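You operate a simulated robot arm through the tools that you are given. There is no shell and no other tool.

The job below is to be done with a simulated robot arm. You get a single attempt, and the scene is never put back.

JOB
Swap the crimped fitting in the nut crimper for fitting 2.
Fine: switch off before you lift the yellow guard; the crimped one goes back in the row; guard shut, then switch on again. Where these are worked on the way, their far stop is far enough and under half their travel is too little: yellow guard.

It is judged by the outcome, as a careful person would: the job done as asked, and still so three seconds after it is handed in. It fails if anything else is knocked over, pushed out of place, dropped, spilled or broken.

ROBOT AND FRAMES
A 7-joint arm with a three-finger gripper, fixed in place. Base frame: the origin is on the floor under the middle of its stand, x ahead of it, y to its left, z up; the work surface is at about z = 0.806. Units: m, rad, N and s.
It reaches about 1.342 m from its shoulder. Its first joint turns from -2.897 to 2.897 rad. Payload 2.69 kg.
The TCP is the grasp point between the finger pads, 0.03 m short of the fingertips. In the tool frame z runs along the fingers and y along their closing line. The gripper opens to 0.128 m; its body begins 0.117 m behind the TCP.
Orientation is that of the tool frame in the base frame, as [roll, pitch, yaw] about the fixed x, y, z axes, in that order (R = Rz(yaw) Ry(pitch) Rx(roll)). With the fingers straight down and closing along the base's y, the tool's x points along the base's -x, its y along +y and its z along -z.

CONTROLS
- The arm moves only by the tool jog_arm. Its argument "steps" is a list of rows, each a list of 7 numbers: the shift along the base's x, y, z in m, then the turn, a rotation vector about the base's x, y, z in rad, then the finger opening in m, from 0 to 0.128. In form: [[x, y, z, ax, ay, az, grip], ...]. A call has 1 to 20 rows; each row shifts and turns the commanded pose from where the row before left it. A row lasts 0.2 s, in which the tool goes at most 0.05 m and 0.15 rad; a call with a longer step from one row to the next is refused whole, and so is a gripper value outside its range. A pose out of reach is approached as far as the arm can. The call stops where the force on the tool passes 80 N (or 10 N more than at its start, if that is more) or the arm is blocked; 0.2 s more then pass. Each finger travels about 0.127 m/s and halts on what it meets, pressing with about 35 N; the grip force reading is that of the motor and also rises with nothing between the fingers. The clock runs only during rows and for 0.2 s after the last one: add rows that do not move to give the fingers time. It gives the time, the measured TCP pose, the force on the tool (base axes), the opening and the grip force at its end, in the units of the frame above (readings bear some noise), with the torque about the TCP (base axes, N m) and any sound that the robot's microphone picked up.
- Cameras (640 x 400 px; columns grow to the right, rows downward): "scene" is fixed at [0.401, 0.6482, 1.4229]; the picture's right is [-0.85, -0.53, 0.00], its down [-0.23, 0.36, -0.90] and it looks along [0.48, -0.77, -0.43] (base axes); focal length 310 px, centre (320, 200). "wrist" rides on the gripper at [0.058, 0.054, -0.131] in the tool frame; the picture's right is [-0.68, 0.74, 0.00], its down [-0.62, -0.57, -0.55] and it looks along [-0.40, -0.37, 0.84] (tool axes); focal length 234 px, centre (320, 200). There is no depth. A picture from a camera that has moved, and an enlarged one, comes with that camera's place and axes in the base frame and with its lens.
- grab_frame(camera): a new picture of that camera. The clock stands still meanwhile.
- move_column(by): moves the trunk up (or, below 0, down) by that many m; the arm rides with it, the base frame stays. It gives what a move gives, with no picture.
- enlarge(camera, box): a new picture of the part [left, top, right, bottom] of that camera's present view, enlarged. The clock stands still meanwhile.
- close_job(): hands the job in; it is judged then, once.

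Places have to be worked out from the pictures, the camera data and where the tool is seen. Open the gripper and draw the arm clear of the work before you hand the job in, unless the task says otherwise.

The tools are called after ">>>" as a command line: name --pt "numbers of a row" for each row, then --argument value for the rest, lists and objects as JSON in quotes. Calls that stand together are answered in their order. jog_arm: Moves the arm, as the interface text tells. Its arguments: {"type":"object","properties":{"steps":{"type":"array"}},"required":["steps"]} The other tools are called the same way: move_column (by) moves the trunk up or down; grab_frame (camera) takes a picture; enlarge (camera, box) takes an enlarged picture of a part of a camera's view; close_job () hands the job in.

At the start:

```text
time_s: 0.0
eef_pos: [0.7492, 0.1255, 1.3028]
ee_rot: [3.141, 0.001, 3.14]
force: [0.6, -0.4, -0.5]
moment: [0.05, 0.0, -0.02]
grip_width: 0.1276
finger_force: 0.1
trunk travel left (down, up): [-0.15, 0.2]
```

scene: 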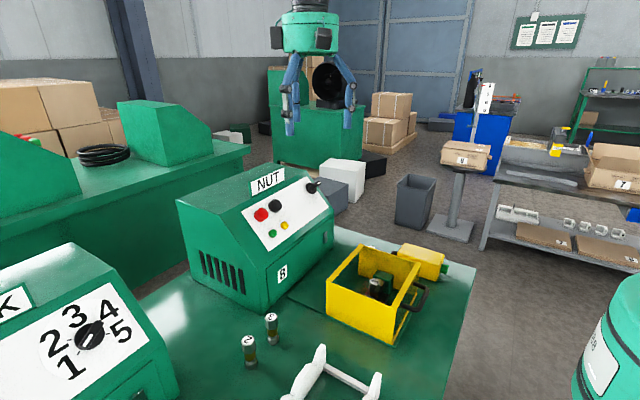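
wrist: 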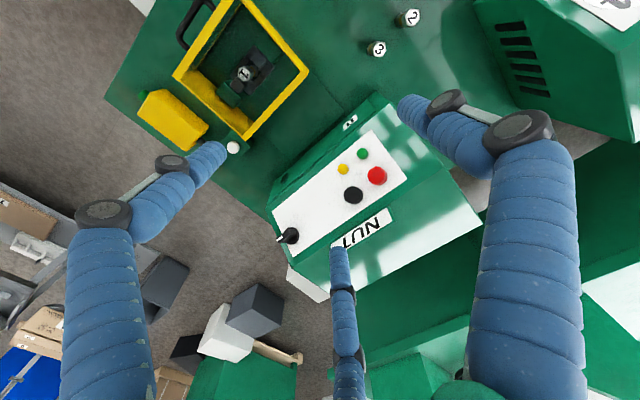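

I'll start by looking closely at the machine, its controls, the guard and the row of fittings.

>>> enlarge --camera "scene" --box '[160, 150, 480, 350]'

>>> enlarge --camera "scene" --box '[220, 280, 420, 400]'

>>> enlarge --camera "wrist" --box '[100, 0, 440, 212]'

>>> enlarge --camera "scene" --box '[320, 230, 480, 330]'

```text
2.00 times, centred on (320, 250) of scene
camera zoom: at [0.401, 0.6482, 1.4229], right [-0.85, -0.53, 0.0], down [-0.23, 0.36, -0.9], along [0.48, -0.77, -0.43], focal length 620 px, centre (320, 100)
```

zoom: 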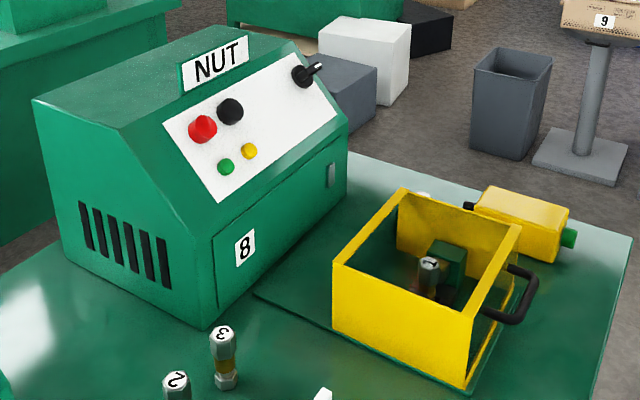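

```text
3.20 times, centred on (320, 340) of scene
camera zoom: at [0.401, 0.6482, 1.4229], right [-0.85, -0.53, 0.0], down [-0.23, 0.36, -0.9], along [0.48, -0.77, -0.43], focal length 992 px, centre (320, -248)
```

zoom: 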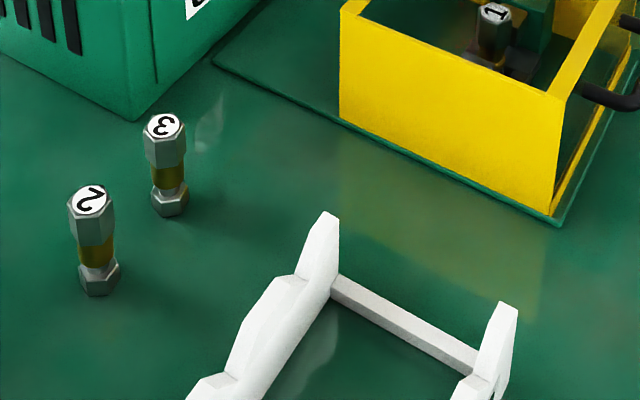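

```text
1.88 times, centred on (270, 106) of wrist
camera zoom: at [0.691, 0.1775, 1.4321], right [0.68, 0.74, 0.0], down [0.62, -0.57, 0.55], along [0.4, -0.37, -0.84], focal length 441 px, centre (414, 377)
```

zoom: 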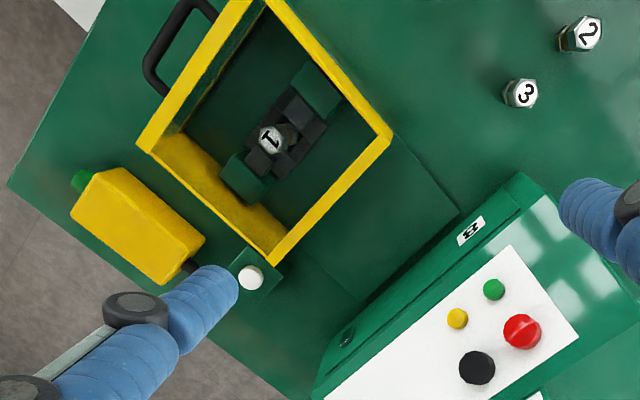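

```text
4.00 times, centred on (400, 280) of scene
camera zoom: at [0.401, 0.6482, 1.4229], right [-0.85, -0.53, 0.0], down [-0.23, 0.36, -0.9], along [0.48, -0.77, -0.43], focal length 1240 px, centre (0, -120)
```

zoom: 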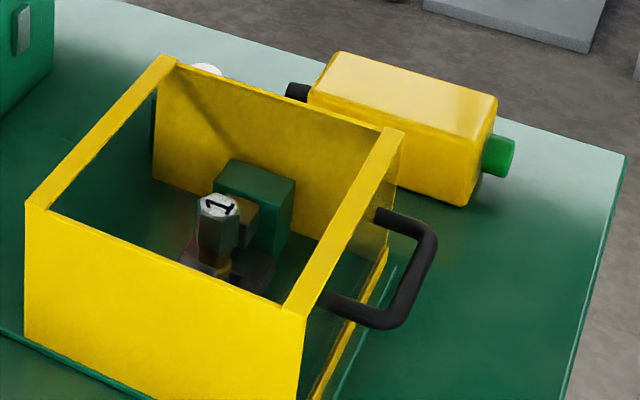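

The control panel has a lever and several knobs, so I need to tell which one is the switch and which the lamps are. I'm taking tighter views of it.

>>> enlarge --camera "scene" --box '[232, 165, 344, 235]'

>>> enlarge --camera "wrist" --box '[260, 120, 420, 260]'

>>> enlarge --camera "wrist" --box '[120, 0, 312, 120]'

>>> enlarge --camera "scene" --box '[350, 235, 430, 305]'

>>> enlarge --camera "scene" --box '[0, 240, 200, 400]'

```text
5.71 times, centred on (288, 200) of scene
camera zoom: at [0.401, 0.6482, 1.4229], right [-0.85, -0.53, 0.0], down [-0.23, 0.36, -0.9], along [0.48, -0.77, -0.43], focal length 1772 px, centre (503, 200)
```

zoom: 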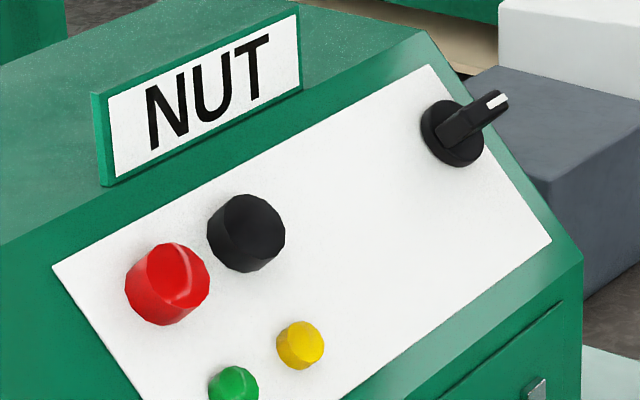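

```text
2.86 times, centred on (340, 190) of wrist
camera zoom: at [0.691, 0.1775, 1.4321], right [0.68, 0.74, 0.0], down [0.62, -0.57, 0.55], along [0.4, -0.37, -0.84], focal length 669 px, centre (263, 229)
```

zoom: 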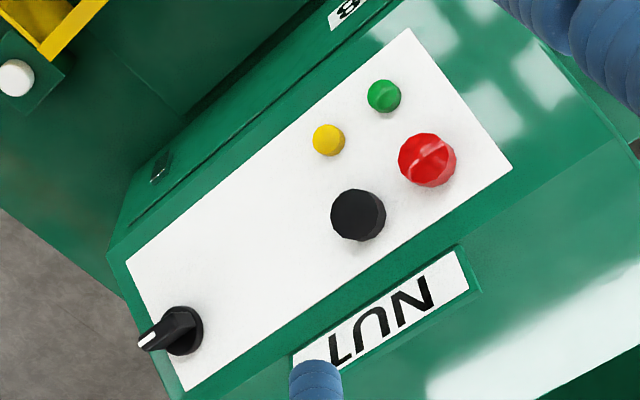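

```text
3.33 times, centred on (216, 60) of wrist
camera zoom: at [0.691, 0.1775, 1.4321], right [0.68, 0.74, 0.0], down [0.62, -0.57, 0.55], along [0.4, -0.37, -0.84], focal length 781 px, centre (667, 667)
```

zoom: 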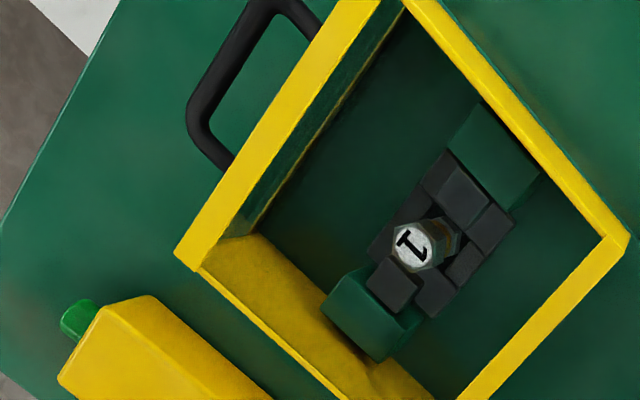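

```text
5.71 times, centred on (390, 270) of scene
camera zoom: at [0.401, 0.6482, 1.4229], right [-0.85, -0.53, 0.0], down [-0.23, 0.36, -0.9], along [0.48, -0.77, -0.43], focal length 1772 px, centre (-80, -200)
```

zoom: 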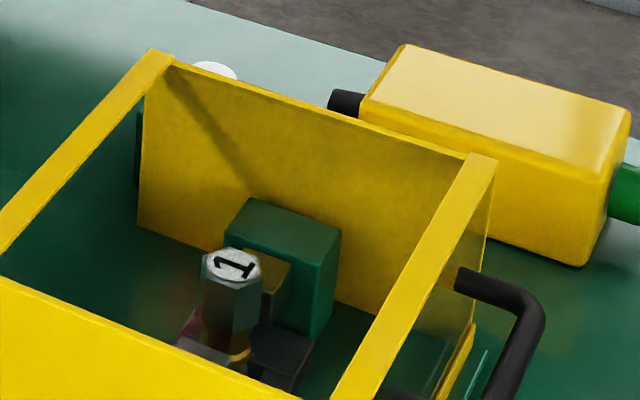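

```text
2.50 times, centred on (100, 320) of scene
camera zoom: at [0.401, 0.6482, 1.4229], right [-0.85, -0.53, 0.0], down [-0.23, 0.36, -0.9], along [0.48, -0.77, -0.43], focal length 775 px, centre (870, -100)
```

zoom: 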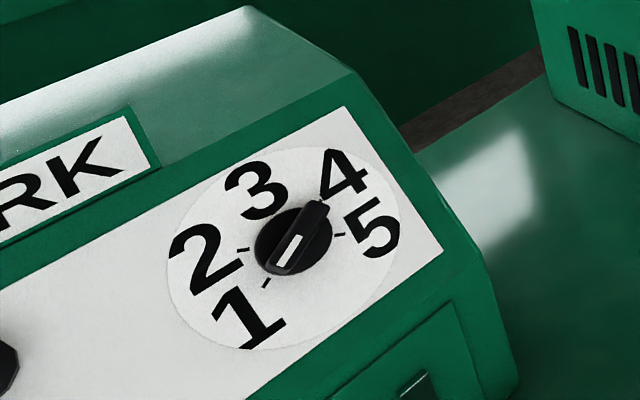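

The panel carries a rotary lever knob at its far end, plus red, black, green and yellow round items. I'm moving the wrist camera closer to the panel, staying well above the machine.

>>> jog_arm --pt "0.015 -0.03 -0.03 0 0 0 0.128" --pt "0.015 -0.03 -0.03 0 0 0 0.128" --pt "0.015 -0.03 -0.03 0 0 0 0.128" --pt "0.015 -0.02 -0.03 0 0 0 0.128" --pt "0 0 0 0 0 0 0.128"

>>> grab_frame --camera "wrist"

>>> grab_frame --camera "scene"

```text
time_s: 1.2
eef_pos: [0.8129, 0.0163, 1.1808]
ee_rot: [3.14, 0.0, 3.141]
force: [1.1, -0.6, -0.6]
moment: [0.04, 0.1, 0.01]
grip_width: 0.1279
finger_force: 0.1
trunk travel left (down, up): [-0.15, 0.2]
```

```text
taken
camera wrist: at [0.7544, 0.0681, 1.3101], right [0.68, 0.74, 0.0], down [0.62, -0.57, 0.55], along [0.4, -0.37, -0.84], focal length 234 px, centre (320, 200)
```

wrist: 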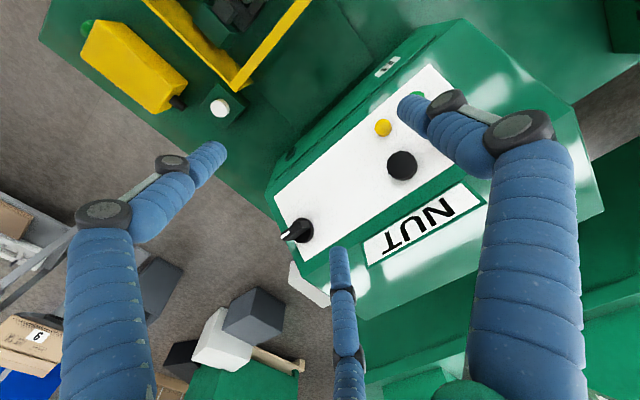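

```text
taken
```

scene: 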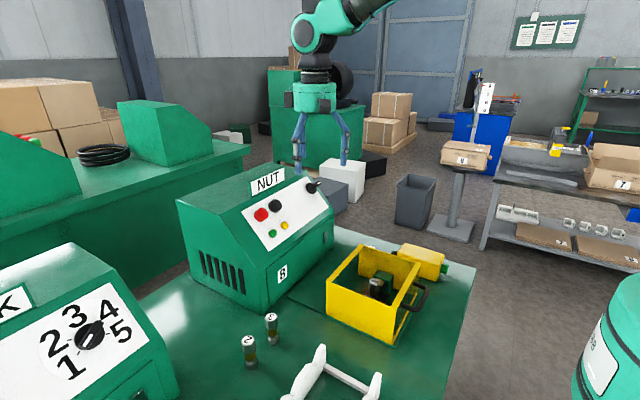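

Now I'm zooming in on the knob, buttons and the white item by the guard from this closer view.

>>> enlarge --camera "wrist" --box '[260, 190, 340, 260]'

>>> enlarge --camera "wrist" --box '[350, 90, 450, 190]'

>>> enlarge --camera "wrist" --box '[160, 0, 320, 120]'

```text
5.71 times, centred on (300, 225) of wrist
camera zoom: at [0.7544, 0.0681, 1.3101], right [0.68, 0.74, 0.0], down [0.62, -0.57, 0.55], along [0.4, -0.37, -0.84], focal length 1338 px, centre (434, 57)
```

zoom: 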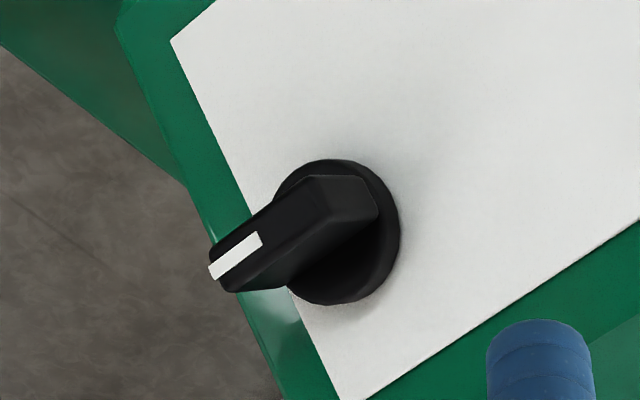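

```text
4.00 times, centred on (400, 140) of wrist
camera zoom: at [0.7544, 0.0681, 1.3101], right [0.68, 0.74, 0.0], down [0.62, -0.57, 0.55], along [0.4, -0.37, -0.84], focal length 937 px, centre (0, 440)
```

zoom: 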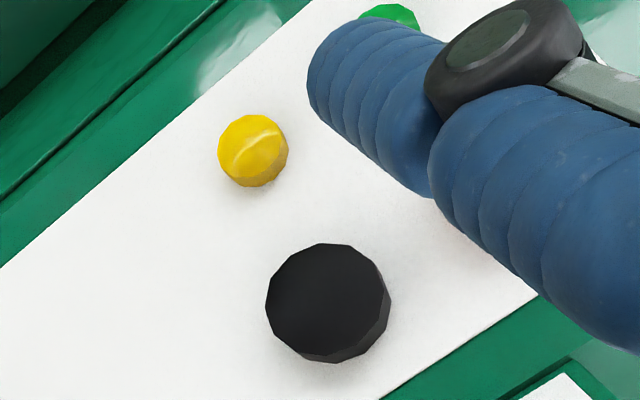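

```text
3.33 times, centred on (240, 60) of wrist
camera zoom: at [0.7544, 0.0681, 1.3101], right [0.68, 0.74, 0.0], down [0.62, -0.57, 0.55], along [0.4, -0.37, -0.84], focal length 781 px, centre (587, 667)
```

zoom: 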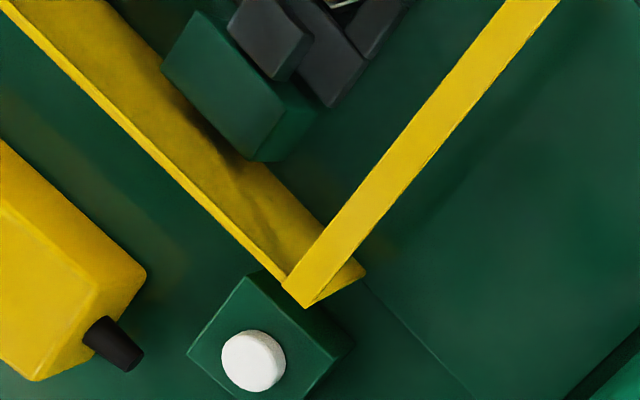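

The lever knob is a rotary selector at roughly (0.91, -0.107, 1.03), on a panel sloped about 47° toward the robot. I'm tilting the gripper to face the panel squarely and hovering off the knob for an accurate look.

>>> jog_arm --pt "-0.003 -0.0205 -0.007 0 -0.1333 0 0.128" --pt "-0.003 -0.0205 -0.007 0 -0.1333 0 0.128" --pt "-0.003 -0.0205 -0.007 0 -0.1333 0 0.128" --pt "-0.003 -0.0205 -0.007 0 -0.1333 0 0.128" --pt "-0.003 -0.0205 -0.007 0 -0.1333 0 0.128" --pt "-0.003 -0.0205 -0.007 0 -0.1333 0 0.128" --pt "0 0 0 0 0 0 0.128"

>>> grab_frame --camera "wrist"

>>> grab_frame --camera "scene"

```text
time_s: 2.8
eef_pos: [0.7952, -0.1114, 1.1385]
ee_rot: [-3.141, 0.798, 3.14]
force: [0.7, -1.0, -1.5]
moment: [0.0, 0.01, 0.03]
grip_width: 0.1279
finger_force: 0.2
trunk travel left (down, up): [-0.15, 0.2]
```

```text
taken
camera wrist: at [0.6596, -0.0578, 1.1867], right [0.47, 0.74, 0.48], down [0.04, -0.57, 0.82], along [0.88, -0.37, -0.29], focal length 234 px, centre (320, 200)
```

wrist: 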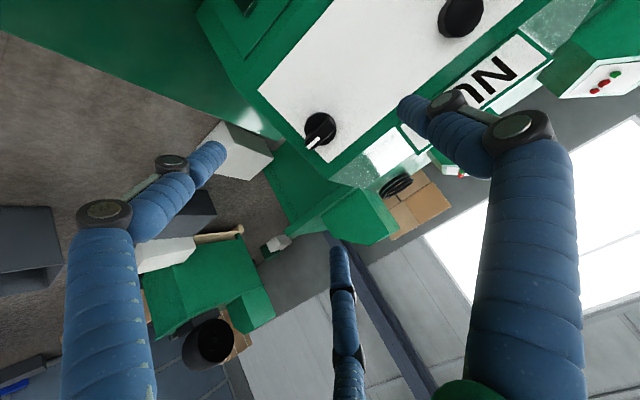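

```text
taken
```

scene: 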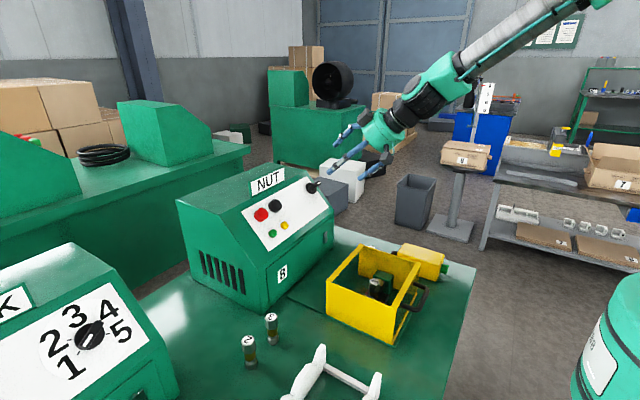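

>>> enlarge --camera "wrist" --box '[280, 90, 360, 160]'

>>> enlarge --camera "scene" --box '[290, 150, 370, 220]'

```text
5.71 times, centred on (320, 125) of wrist
camera zoom: at [0.6596, -0.0578, 1.1867], right [0.47, 0.74, 0.48], down [0.04, -0.57, 0.82], along [0.88, -0.37, -0.29], focal length 1338 px, centre (320, 629)
```

zoom: 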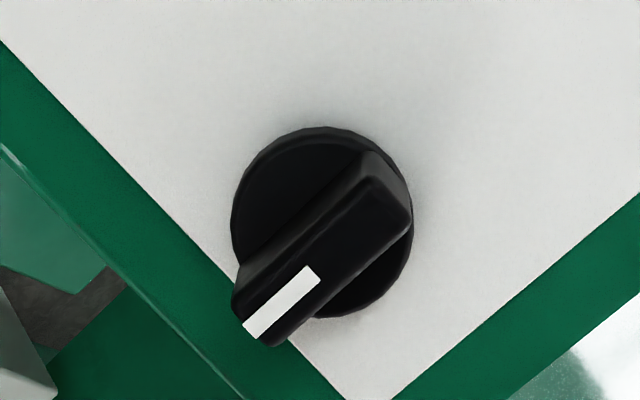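

```text
5.71 times, centred on (330, 185) of scene
camera zoom: at [0.401, 0.6482, 1.4229], right [-0.85, -0.53, 0.0], down [-0.23, 0.36, -0.9], along [0.48, -0.77, -0.43], focal length 1772 px, centre (263, 286)
```

zoom: 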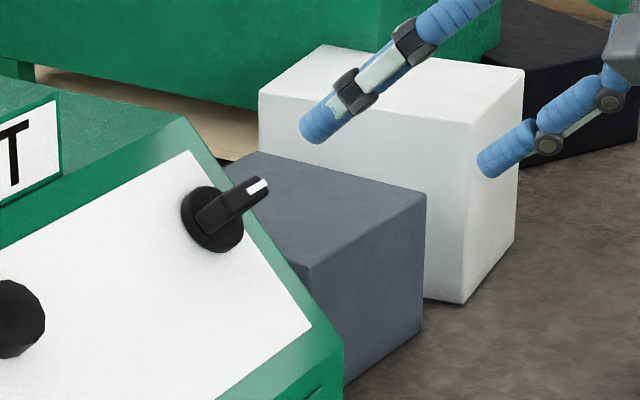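

The disc centre comes out near (0.912, -0.114, 1.029). A grip bar about 36 mm long stands 30 mm proud of it, with its pointer toward -y. I'm advancing along the panel normal, stopping short of the bar to check alignment.

>>> jog_arm --pt "0.0215 -0.001 -0.0205 0 0 0 0.1" --pt "0.0215 -0.001 -0.0205 0 0 0 0.085" --pt "0.0215 -0.001 -0.0205 0 0 0 0.08" --pt "0 0 0 0 0 0 0.08"

>>> grab_frame --camera "wrist"

>>> enlarge --camera "scene" --box '[280, 140, 380, 220]'

```text
time_s: 3.8
eef_pos: [0.8535, -0.1102, 1.0783]
ee_rot: [-3.141, 0.799, 3.141]
force: [-0.3, -0.3, 1.1]
moment: [-0.01, -0.01, 0.0]
grip_width: 0.08
finger_force: 0.0
trunk travel left (down, up): [-0.15, 0.2]
```

```text
taken
camera wrist: at [0.7196, -0.0572, 1.1269], right [0.47, 0.74, 0.49], down [0.04, -0.57, 0.82], along [0.88, -0.37, -0.29], focal length 234 px, centre (320, 200)
```

wrist: 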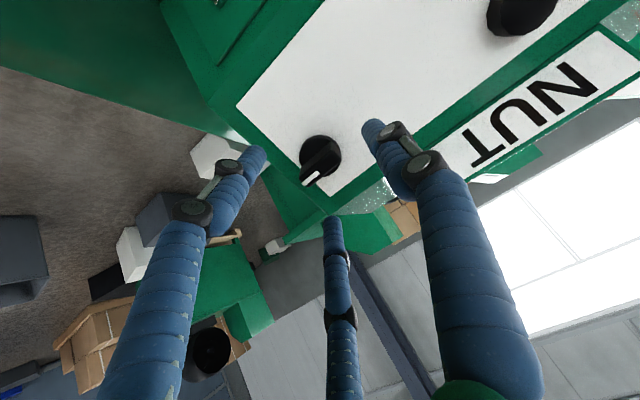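

```text
5.00 times, centred on (330, 180) of scene
camera zoom: at [0.401, 0.6482, 1.4229], right [-0.85, -0.53, 0.0], down [-0.23, 0.36, -0.9], along [0.48, -0.77, -0.43], focal length 1550 px, centre (270, 300)
```

zoom: 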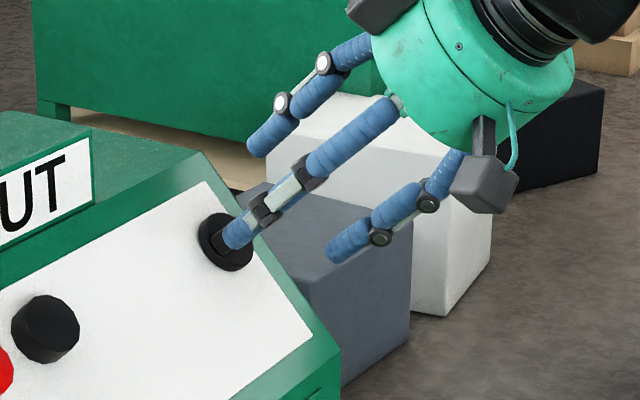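

Alignment is close: the knob axis sits about 5 mm up-panel and 4 mm toward -y of the tool axis. I'm correcting that, advancing 40 mm so the fingertips straddle the bar, and then closing.

>>> jog_arm --pt "0.0163 -0.002 -0.012 0 0 0 0.08" --pt "0.0163 -0.002 -0.0121 0 0 0 0.08" --pt "0 0 0 0 0 0 0.08"

>>> grab_frame --camera "wrist"

>>> enlarge --camera "scene" --box '[280, 140, 380, 220]'

```text
time_s: 4.6
eef_pos: [0.8879, -0.1153, 1.0552]
ee_rot: [3.141, 0.8, -3.141]
force: [0.1, 0.4, 0.2]
moment: [0.02, 0.0, 0.01]
grip_width: 0.08
finger_force: 0.0
trunk travel left (down, up): [-0.15, 0.2]
```

```text
taken
camera wrist: at [0.7529, -0.0626, 1.1022], right [0.47, 0.74, 0.48], down [0.04, -0.57, 0.82], along [0.88, -0.37, -0.29], focal length 234 px, centre (320, 200)
```

wrist: 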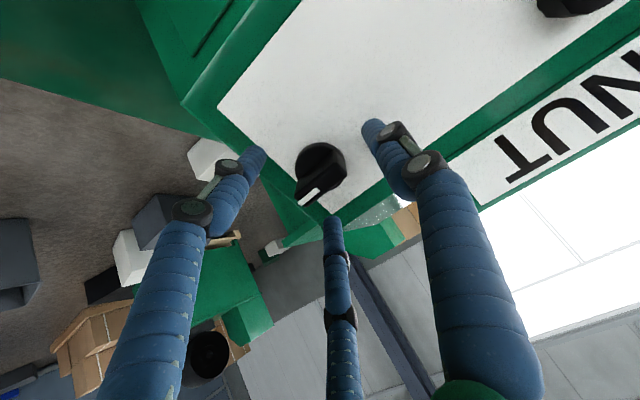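

```text
5.00 times, centred on (330, 180) of scene
camera zoom: at [0.401, 0.6482, 1.4229], right [-0.85, -0.53, 0.0], down [-0.23, 0.36, -0.9], along [0.48, -0.77, -0.43], focal length 1550 px, centre (270, 300)
```

zoom: 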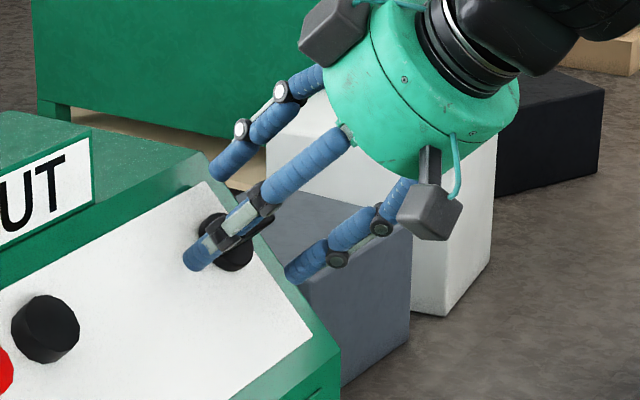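

The knob lies between the three fingertips. I'm closing now and giving the fingers time to settle.

>>> jog_arm --pt "0 0 0 0 0 0 0.05" --pt "0 0 0 0 0 0 0.03" --pt "0 0 0 0 0 0 0.015" --pt "0 0 0 0 0 0 0.01" --pt "0 0 0 0 0 0 0.01"

>>> grab_frame --camera "wrist"

>>> enlarge --camera "scene" --box '[280, 140, 380, 220]'

```text
time_s: 5.8
eef_pos: [0.8869, -0.1128, 1.0536]
ee_rot: [-3.141, 0.798, -3.14]
force: [1.2, 35.3, -1.9]
moment: [0.69, 0.18, 0.73]
grip_width: 0.0335
finger_force: 17.2
trunk travel left (down, up): [-0.15, 0.2]
```

```text
taken
camera wrist: at [0.752, -0.06, 1.1021], right [0.47, 0.74, 0.48], down [0.04, -0.56, 0.82], along [0.88, -0.37, -0.29], focal length 234 px, centre (320, 200)
```

wrist: 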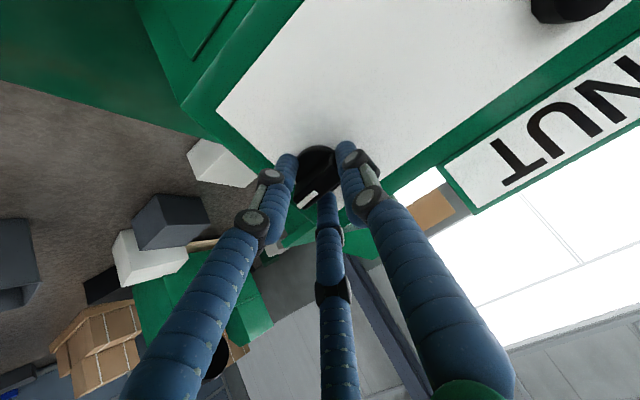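

```text
5.00 times, centred on (330, 180) of scene
camera zoom: at [0.401, 0.6482, 1.4229], right [-0.85, -0.53, 0.0], down [-0.23, 0.36, -0.9], along [0.48, -0.77, -0.43], focal length 1550 px, centre (270, 300)
```

zoom: 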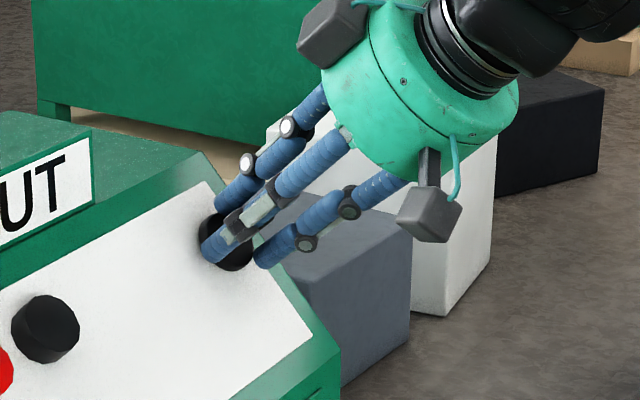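

The grip is on the bar, with the +y finger pressing its end. I'm trying a small counter-clockwise twist (pointer toward up-panel) and watching the torque and the sound.

>>> jog_arm --pt "0 0 0 -0.0931 0 0.0907 0.01" --pt "0 0 0 -0.0931 0 0.0907 0.01" --pt "0 0 0 -0.0931 0 0.0907 0.01" --pt "0 0 0 0 0 0 0.01"

>>> enlarge --camera "wrist" --box '[240, 120, 400, 240]'

```text
time_s: 6.8
eef_pos: [0.8863, -0.1126, 1.054]
ee_rot: [-2.769, 0.724, -2.607]
force: [-13.0, 34.5, -6.9]
moment: [0.49, 0.89, 0.52]
grip_width: 0.0347
finger_force: 18.4
trunk travel left (down, up): [-0.15, 0.2]
```

```text
3.33 times, centred on (320, 180) of wrist
camera zoom: at [0.7412, -0.0871, 1.0907], right [0.24, 0.94, 0.25], down [0.16, -0.29, 0.94], along [0.96, -0.19, -0.22], focal length 781 px, centre (320, 267)
```

zoom: 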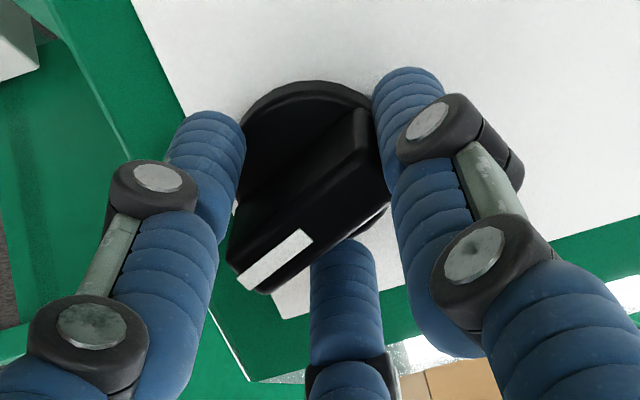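

The bar has turned along with the gripper, about 22-25°, at low torque. I'm carrying on the twist in the same direction toward 90°.

>>> jog_arm --pt "0 0 0 -0.0931 0 0.0907 0.01" --pt "0 0 0 -0.0931 0 0.0907 0.01" --pt "0 0 0 -0.0931 0 0.0907 0.01" --pt "0 0 0 -0.0931 0 0.0907 0.01" --pt "0 0 0 0 0 0 0.01"

>>> enlarge --camera "wrist" --box '[240, 120, 400, 240]'

>>> enlarge --camera "scene" --box '[232, 150, 372, 240]'

```text
time_s: 8.0
eef_pos: [0.8856, -0.113, 1.0534]
ee_rot: [-2.463, 0.454, -2.065]
force: [-20.0, 21.3, -18.6]
moment: [-0.01, 0.84, -0.06]
grip_width: 0.0332
finger_force: 17.5
trunk travel left (down, up): [-0.15, 0.2]
```

```text
3.33 times, centred on (320, 180) of wrist
camera zoom: at [0.7382, -0.1278, 1.087], right [-0.12, 0.99, -0.12], down [0.18, 0.14, 0.97], along [0.98, 0.09, -0.2], focal length 781 px, centre (320, 267)
```

zoom: 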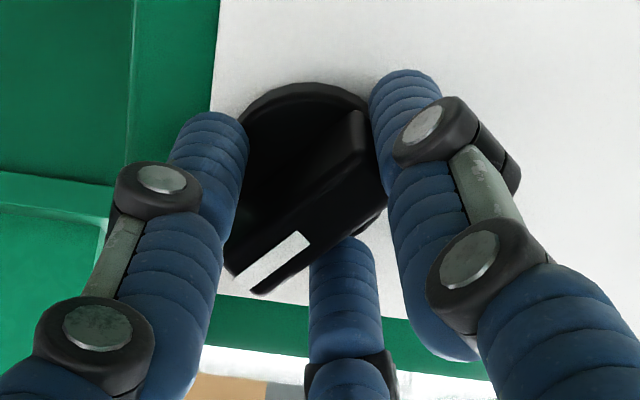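

```text
4.44 times, centred on (302, 195) of scene
camera zoom: at [0.401, 0.6482, 1.4229], right [-0.85, -0.53, 0.0], down [-0.23, 0.36, -0.9], along [0.48, -0.77, -0.43], focal length 1378 px, centre (400, 222)
```

zoom: 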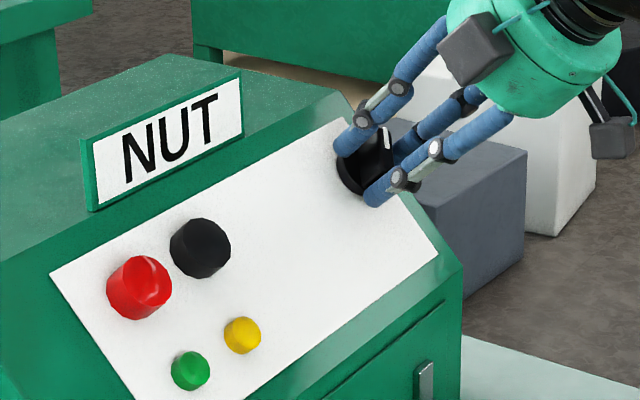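

The bar is turning rigidly with the gripper, about 52° so far. I'm continuing toward 90° and watching for an end stop or click.

>>> jog_arm --pt "0 0 0 -0.0931 0 0.0907 0.01" --pt "0 0 0 -0.0931 0 0.0907 0.01" --pt "0 0 0 -0.0931 0 0.0907 0.01" --pt "0 0 0 0 0 0 0.01"

>>> enlarge --camera "wrist" --box '[240, 120, 400, 240]'

>>> enlarge --camera "scene" --box '[232, 150, 372, 240]'

```text
time_s: 9.0
eef_pos: [0.8875, -0.1158, 1.0526]
ee_rot: [-2.365, 0.193, -1.761]
force: [-31.3, 8.0, -22.8]
moment: [-0.19, 0.65, -0.17]
grip_width: 0.0358
finger_force: 19.0
trunk travel left (down, up): [-0.15, 0.2]
```

```text
3.33 times, centred on (320, 180) of wrist
camera zoom: at [0.7464, -0.1582, 1.0951], right [-0.37, 0.85, -0.38], down [0.1, 0.44, 0.89], along [0.92, 0.29, -0.25], focal length 781 px, centre (320, 267)
```

zoom: 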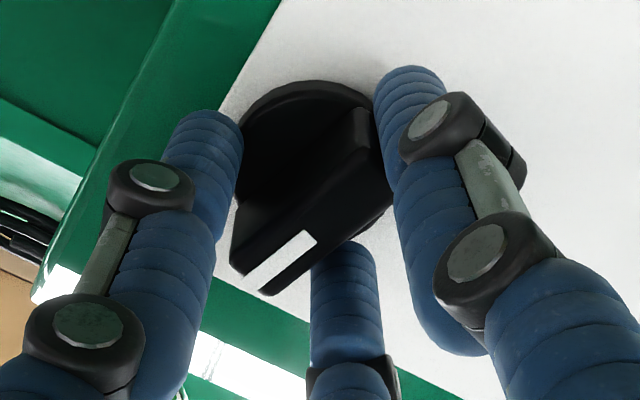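

```text
4.44 times, centred on (302, 195) of scene
camera zoom: at [0.401, 0.6482, 1.4229], right [-0.85, -0.53, 0.0], down [-0.23, 0.36, -0.9], along [0.48, -0.77, -0.43], focal length 1378 px, centre (400, 222)
```

zoom: 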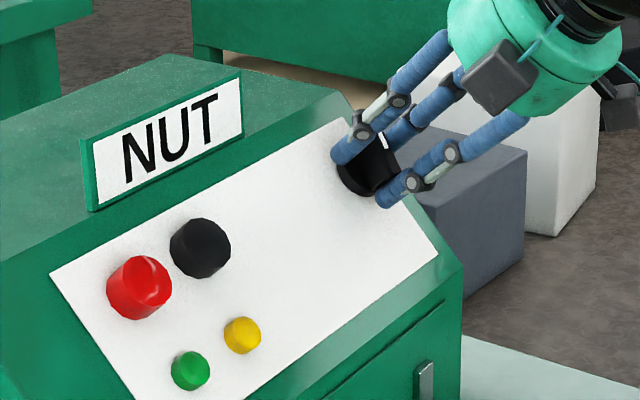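

Still turning with little resistance (about 74°). I'm taking the last bit toward 90° and slightly beyond.

>>> jog_arm --pt "0 0 0 -0.0931 0 0.0907 0.01" --pt "0 0 0 -0.0931 0 0.0907 0.01" --pt "0 0 0 0 0 0 0.01"

>>> enlarge --camera "wrist" --box '[240, 120, 400, 240]'

>>> enlarge --camera "scene" --box '[232, 150, 372, 240]'

```text
time_s: 9.8
eef_pos: [0.8872, -0.1157, 1.0529]
ee_rot: [-2.347, 0.008, -1.576]
force: [-26.2, -1.8, -27.0]
moment: [-0.2, 0.41, -0.17]
grip_width: 0.0354
finger_force: 19.1
trunk travel left (down, up): [-0.15, 0.2]
```

```text
3.33 times, centred on (320, 180) of wrist
camera zoom: at [0.7554, -0.1743, 1.1041], right [-0.51, 0.68, -0.52], down [0.01, 0.61, 0.79], along [0.86, 0.4, -0.32], focal length 781 px, centre (320, 267)
```

zoom: 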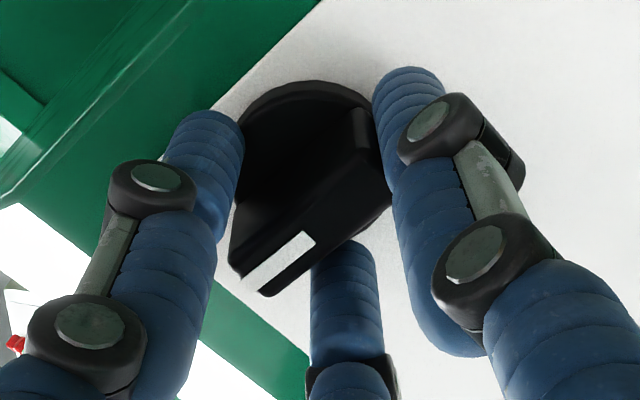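

```text
4.44 times, centred on (302, 195) of scene
camera zoom: at [0.401, 0.6482, 1.4229], right [-0.85, -0.53, 0.0], down [-0.23, 0.36, -0.9], along [0.48, -0.77, -0.43], focal length 1378 px, centre (400, 222)
```

zoom: 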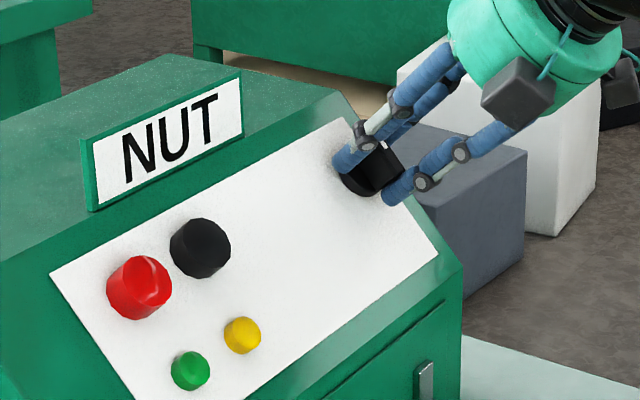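

The pointer now faces straight up-panel (about 90°). I'm probing a little further to feel whether there is a stop.

>>> jog_arm --pt "0 0 0 -0.0931 0 0.0907 0.01" --pt "0 0 0 0 0 0 0.01"

>>> enlarge --camera "wrist" --box '[240, 120, 400, 240]'

```text
time_s: 10.4
eef_pos: [0.8814, -0.1142, 1.0479]
ee_rot: [-2.357, -0.082, -1.483]
force: [-56.9, 7.3, -28.1]
moment: [-0.04, -0.04, -0.8]
grip_width: 0.0228
finger_force: 44.9
trunk travel left (down, up): [-0.15, 0.2]
```

```text
3.33 times, centred on (320, 180) of wrist
camera zoom: at [0.7575, -0.1807, 1.1059], right [-0.57, 0.58, -0.57], down [-0.05, 0.68, 0.74], along [0.82, 0.45, -0.36], focal length 781 px, centre (320, 267)
```

zoom: 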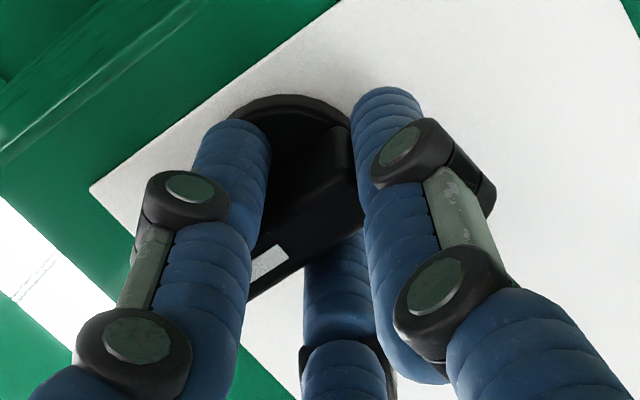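

The force jumped and the fingers began to slip, so the end stop is at about 90° with the pointer up. I'm releasing and backing away along the normal.

>>> jog_arm --pt "0 0 0 0 0 0 0.03" --pt "0 0 0 0 0 0 0.06" --pt "0 0 0 0 0 0 0.085" --pt "0 0 0 0 0 0 0.085" --pt "-0.0286 0 0.028 0 0 0 0.085" --pt "-0.0286 0 0.028 0 0 0 0.085" --pt "0 0 0 0 0 0 0.085"

>>> grab_frame --camera "wrist"

>>> enlarge --camera "scene" --box '[232, 150, 372, 240]'

```text
time_s: 12.0
eef_pos: [0.8281, -0.1154, 1.11]
ee_rot: [-2.346, -0.083, -1.486]
force: [-0.8, -0.2, 1.1]
moment: [0.01, 0.02, -0.01]
grip_width: 0.0852
finger_force: 0.0
trunk travel left (down, up): [-0.15, 0.2]
```

```text
taken
camera wrist: at [0.7024, -0.1813, 1.1666], right [-0.57, 0.58, -0.58], down [-0.05, 0.68, 0.73], along [0.82, 0.45, -0.35], focal length 234 px, centre (320, 200)
```

wrist: 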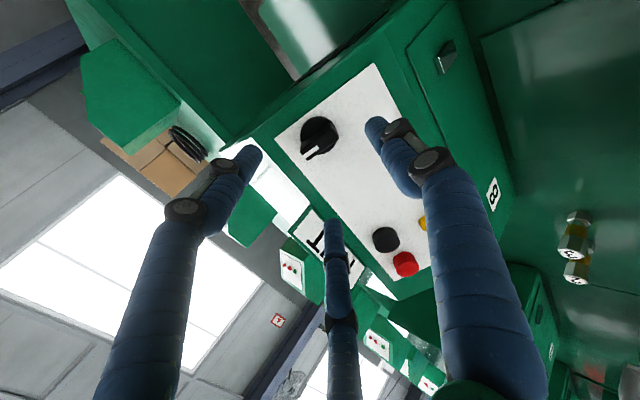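

```text
4.44 times, centred on (302, 195) of scene
camera zoom: at [0.401, 0.6482, 1.4229], right [-0.85, -0.53, 0.0], down [-0.23, 0.36, -0.9], along [0.48, -0.77, -0.43], focal length 1378 px, centre (400, 222)
```

zoom: 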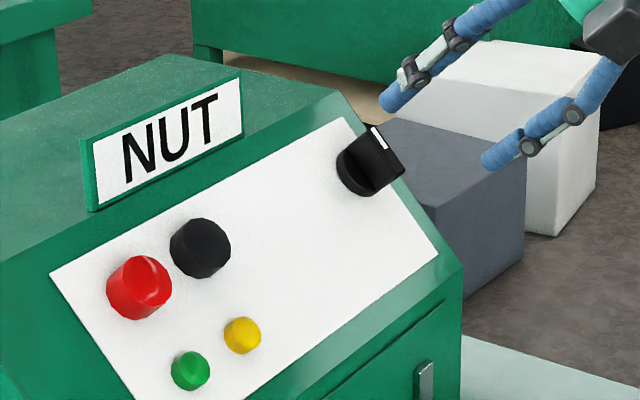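

The knob is at rest pointing up-panel. I'm checking it closely, then I'll head for the guard.

>>> enlarge --camera "wrist" --box '[280, 90, 380, 170]'

>>> enlarge --camera "wrist" --box '[530, 180, 640, 300]'

```text
5.00 times, centred on (330, 130) of wrist
camera zoom: at [0.7024, -0.1813, 1.1666], right [-0.57, 0.58, -0.58], down [-0.05, 0.68, 0.73], along [0.82, 0.45, -0.35], focal length 1171 px, centre (270, 550)
```

zoom: 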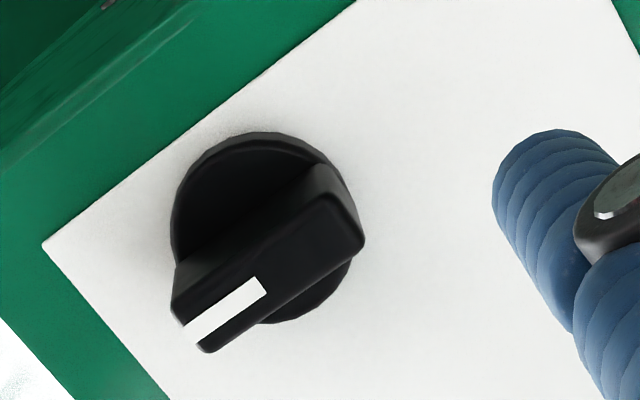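

```text
3.33 times, centred on (585, 240) of wrist
camera zoom: at [0.7024, -0.1813, 1.1666], right [-0.57, 0.58, -0.58], down [-0.05, 0.68, 0.73], along [0.82, 0.45, -0.35], focal length 781 px, centre (-563, 67)
```

zoom: 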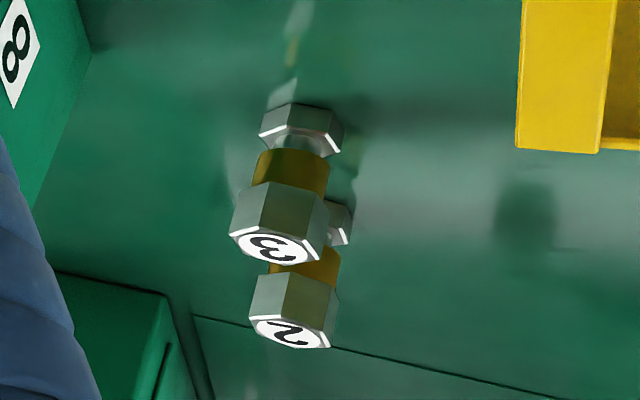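

The switch is now at its stop pointing up, which I take as off, so I move on to the guard. Its handle appears near (0.49, 0.04, 0.89), facing the robot. I'm backing up and over to view it, straightening the small leftover twist.

>>> jog_arm --pt "-0.04 0.005 0.015 0.0095 0 -0.0093 0.1" --pt "-0.042 0.0072 0.012 0.0095 0 -0.0093 0.1" --pt "-0.042 0.0072 0.012 0.0095 0 -0.0093 0.1" --pt "-0.042 0.0072 0.012 0.0095 0 -0.0093 0.1" --pt "-0.042 0.0072 0.012 0.0095 0 -0.0093 0.1" --pt "-0.042 0.0072 0.012 0.0095 0 -0.0093 0.1" --pt "-0.042 0.0072 0.012 0.0095 0 -0.0093 0.1" --pt "-0.042 0.0072 0.0 0.0095 0 -0.0093 0.1" --pt "-0.042 0.0072 0.0 0.0095 0 -0.0093 0.1" --pt "0 0 0 0 0 0 0.1"

>>> grab_frame --camera "wrist"

>>> grab_frame --camera "scene"

```text
time_s: 14.2
eef_pos: [0.4545, -0.0545, 1.1987]
ee_rot: [-2.344, 0.003, -1.568]
force: [-1.0, 2.0, 0.6]
moment: [0.0, -0.05, 0.03]
grip_width: 0.1
finger_force: 0.1
trunk travel left (down, up): [-0.15, 0.2]
```

```text
taken
camera wrist: at [0.3242, -0.114, 1.2499], right [-0.52, 0.68, -0.53], down [0.0, 0.61, 0.79], along [0.86, 0.41, -0.32], focal length 234 px, centre (320, 200)
```

wrist: 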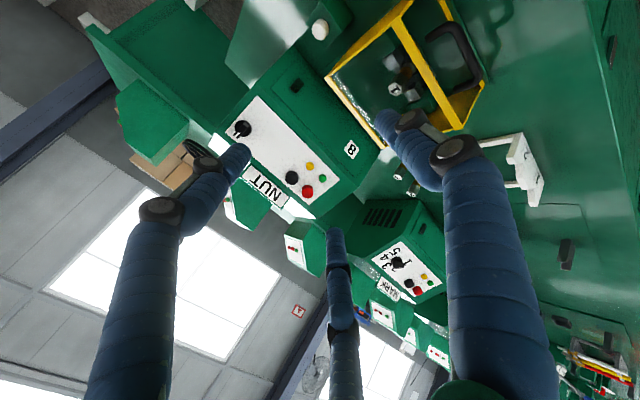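

```text
taken
```

scene: 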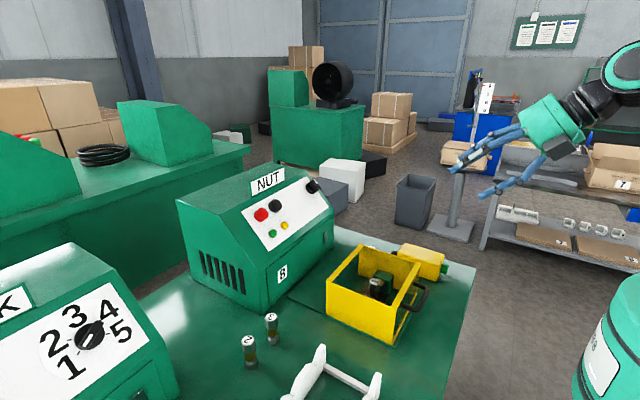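

>>> enlarge --camera "wrist" --box '[310, 0, 510, 140]'

>>> enlarge --camera "wrist" --box '[380, 20, 500, 110]'

```text
2.86 times, centred on (410, 70) of wrist
camera zoom: at [0.3242, -0.114, 1.2499], right [-0.52, 0.68, -0.53], down [0.0, 0.61, 0.79], along [0.86, 0.41, -0.32], focal length 669 px, centre (63, 571)
```

zoom: 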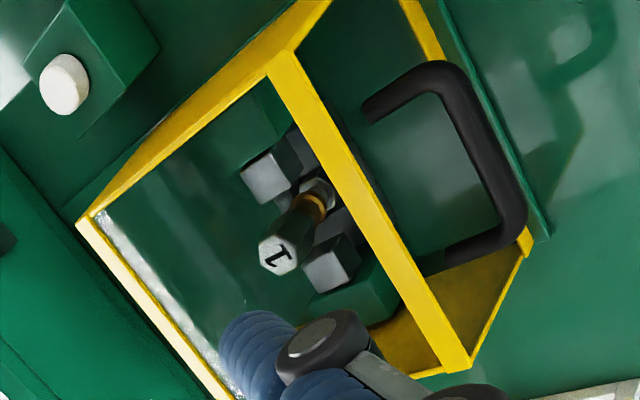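

```text
4.44 times, centred on (440, 65) of wrist
camera zoom: at [0.3242, -0.114, 1.2499], right [-0.52, 0.68, -0.53], down [0.0, 0.61, 0.79], along [0.86, 0.41, -0.32], focal length 1041 px, centre (-213, 800)
```

zoom: 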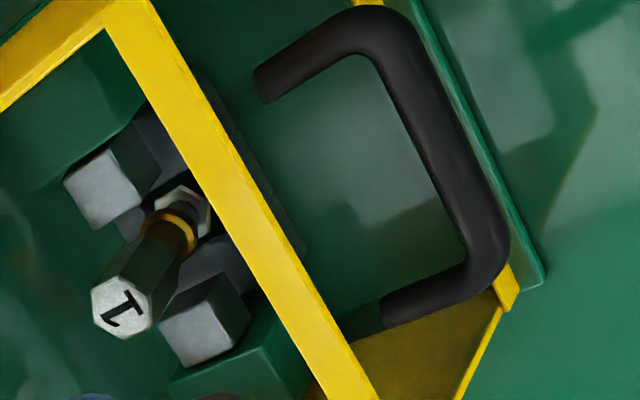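

From this view the handle bar runs along y, centred near (0.491, 0.037, 0.898), about 13 mm thick and roughly 34 mm off the guard's front. I'll stage the gripper behind it with the single finger below and the other two above.

>>> jog_arm --pt "-0.0125 0.0183 -0.039 0 0 0 0.09" --pt "-0.0125 0.0183 -0.039 0 0 0 0.08" --pt "-0.0125 0.0183 -0.039 0 0 0 0.07" --pt "-0.0125 0.0183 -0.039 0 0 0 0.065" --pt "-0.0125 0.0183 -0.039 0 0 0 0.065" --pt "0 0 0 0 0 0 0.065"

>>> grab_frame --camera "wrist"

>>> grab_frame --camera "scene"

```text
time_s: 15.6
eef_pos: [0.3929, 0.0379, 1.0044]
ee_rot: [-2.344, 0.002, -1.569]
force: [0.1, 0.1, 0.1]
moment: [-0.01, 0.02, 0.02]
grip_width: 0.065
finger_force: 0.0
trunk travel left (down, up): [-0.15, 0.2]
```

```text
taken
camera wrist: at [0.2619, -0.0222, 1.057], right [-0.52, 0.68, -0.53], down [0.0, 0.61, 0.79], along [0.86, 0.41, -0.32], focal length 234 px, centre (320, 200)
```

wrist: 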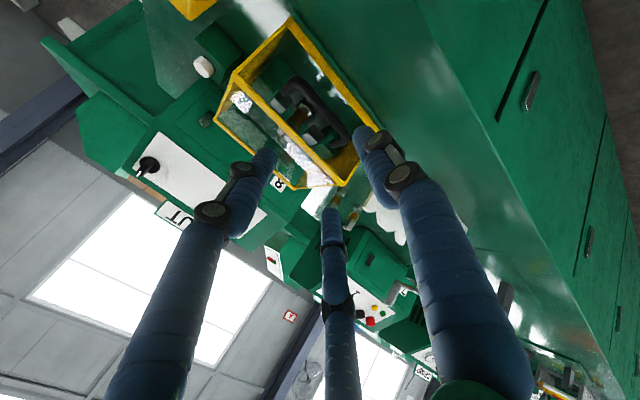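

```text
taken
```

scene: 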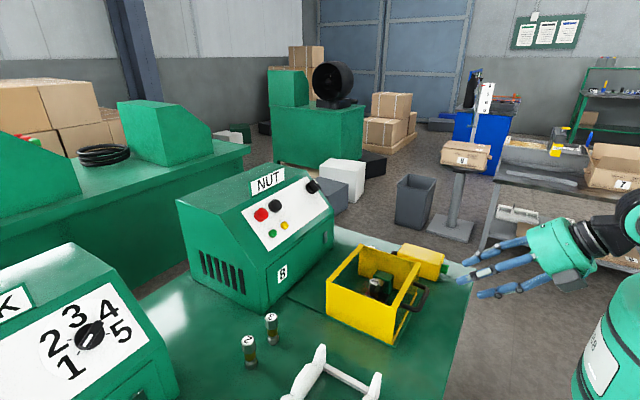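

>>> enlarge --camera "wrist" --box '[200, 0, 420, 220]'

>>> enlarge --camera "scene" --box '[330, 220, 530, 345]'

```text
1.82 times, centred on (310, 110) of wrist
camera zoom: at [0.2619, -0.0222, 1.057], right [-0.52, 0.68, -0.53], down [0.0, 0.61, 0.79], along [0.86, 0.41, -0.32], focal length 426 px, centre (338, 364)
```

zoom: 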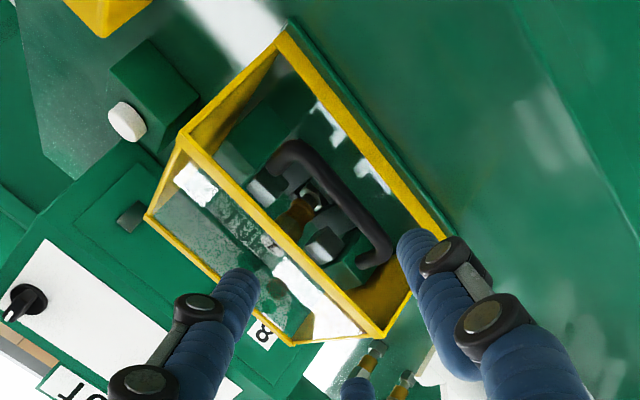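

```text
3.20 times, centred on (430, 282) of scene
camera zoom: at [0.401, 0.6482, 1.4229], right [-0.85, -0.53, 0.0], down [-0.23, 0.36, -0.9], along [0.48, -0.77, -0.43], focal length 992 px, centre (-32, -64)
```

zoom: 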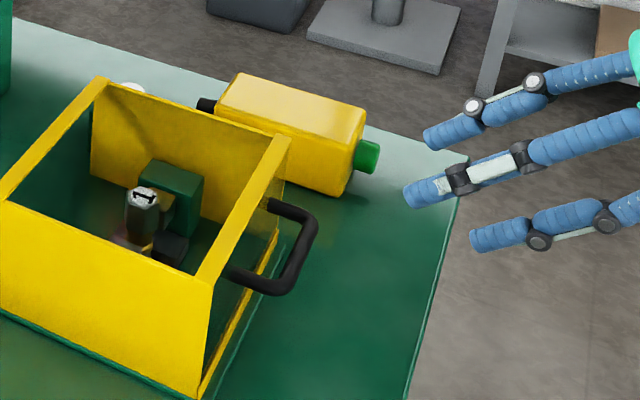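

I've refined the handle bar centre to (0.493, 0.031, 0.887). I'm approaching along the tool axis, stopping short to check the fingers against the bar.

>>> jog_arm --pt "0.0205 -0.0023 -0.0225 0 0 0 0.065" --pt "0.0205 -0.0023 -0.0225 0 0 0 0.065" --pt "0.0205 -0.0023 -0.0225 0 0 0 0.065" --pt "0 0 0 0 0 0 0.065"

>>> grab_frame --camera "wrist"

>>> enlarge --camera "scene" --box '[340, 220, 500, 320]'

```text
time_s: 16.6
eef_pos: [0.4548, 0.0308, 0.9335]
ee_rot: [-2.343, 0.002, -1.568]
force: [0.7, 0.3, -0.5]
moment: [0.0, 0.05, 0.04]
grip_width: 0.065
finger_force: 0.1
trunk travel left (down, up): [-0.15, 0.2]
```

```text
taken
camera wrist: at [0.3238, -0.029, 0.9867], right [-0.52, 0.68, -0.53], down [0.0, 0.61, 0.79], along [0.86, 0.41, -0.32], focal length 234 px, centre (320, 200)
```

wrist: 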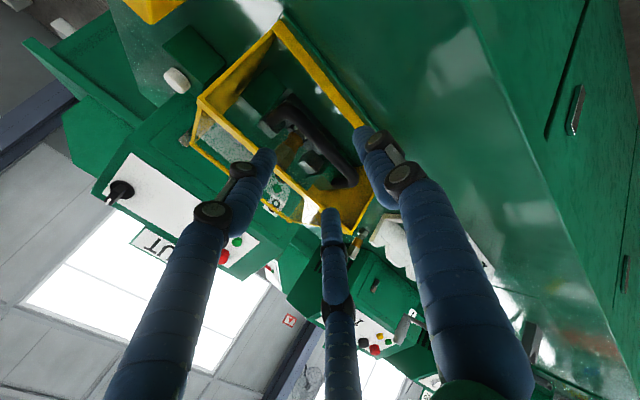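

```text
4.00 times, centred on (420, 270) of scene
camera zoom: at [0.401, 0.6482, 1.4229], right [-0.85, -0.53, 0.0], down [-0.23, 0.36, -0.9], along [0.48, -0.77, -0.43], focal length 1240 px, centre (-80, -80)
```

zoom: 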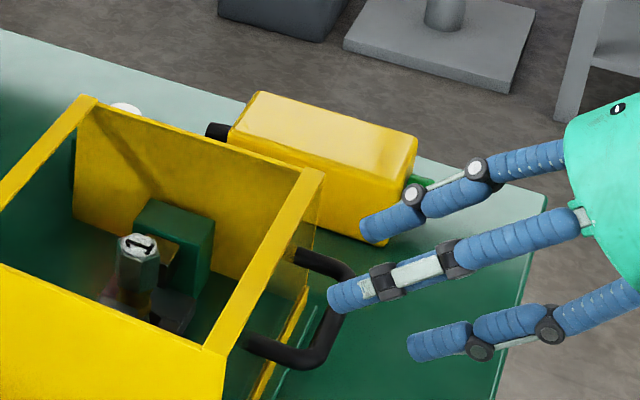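

>>> enlarge --camera "wrist" --box '[180, 60, 420, 260]'

```text
2.00 times, centred on (300, 160) of wrist
camera zoom: at [0.3238, -0.029, 0.9867], right [-0.52, 0.68, -0.53], down [0.0, 0.61, 0.79], along [0.86, 0.41, -0.32], focal length 468 px, centre (360, 280)
```

zoom: 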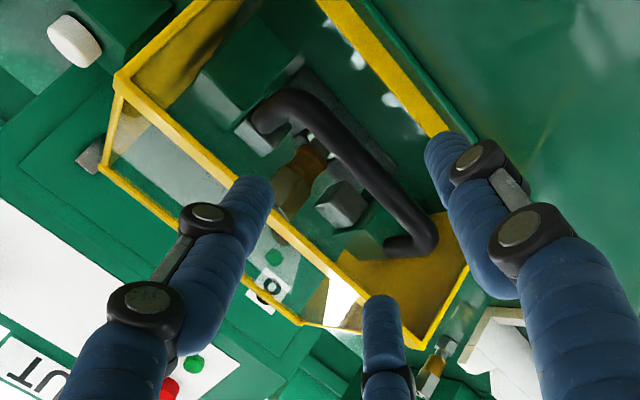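

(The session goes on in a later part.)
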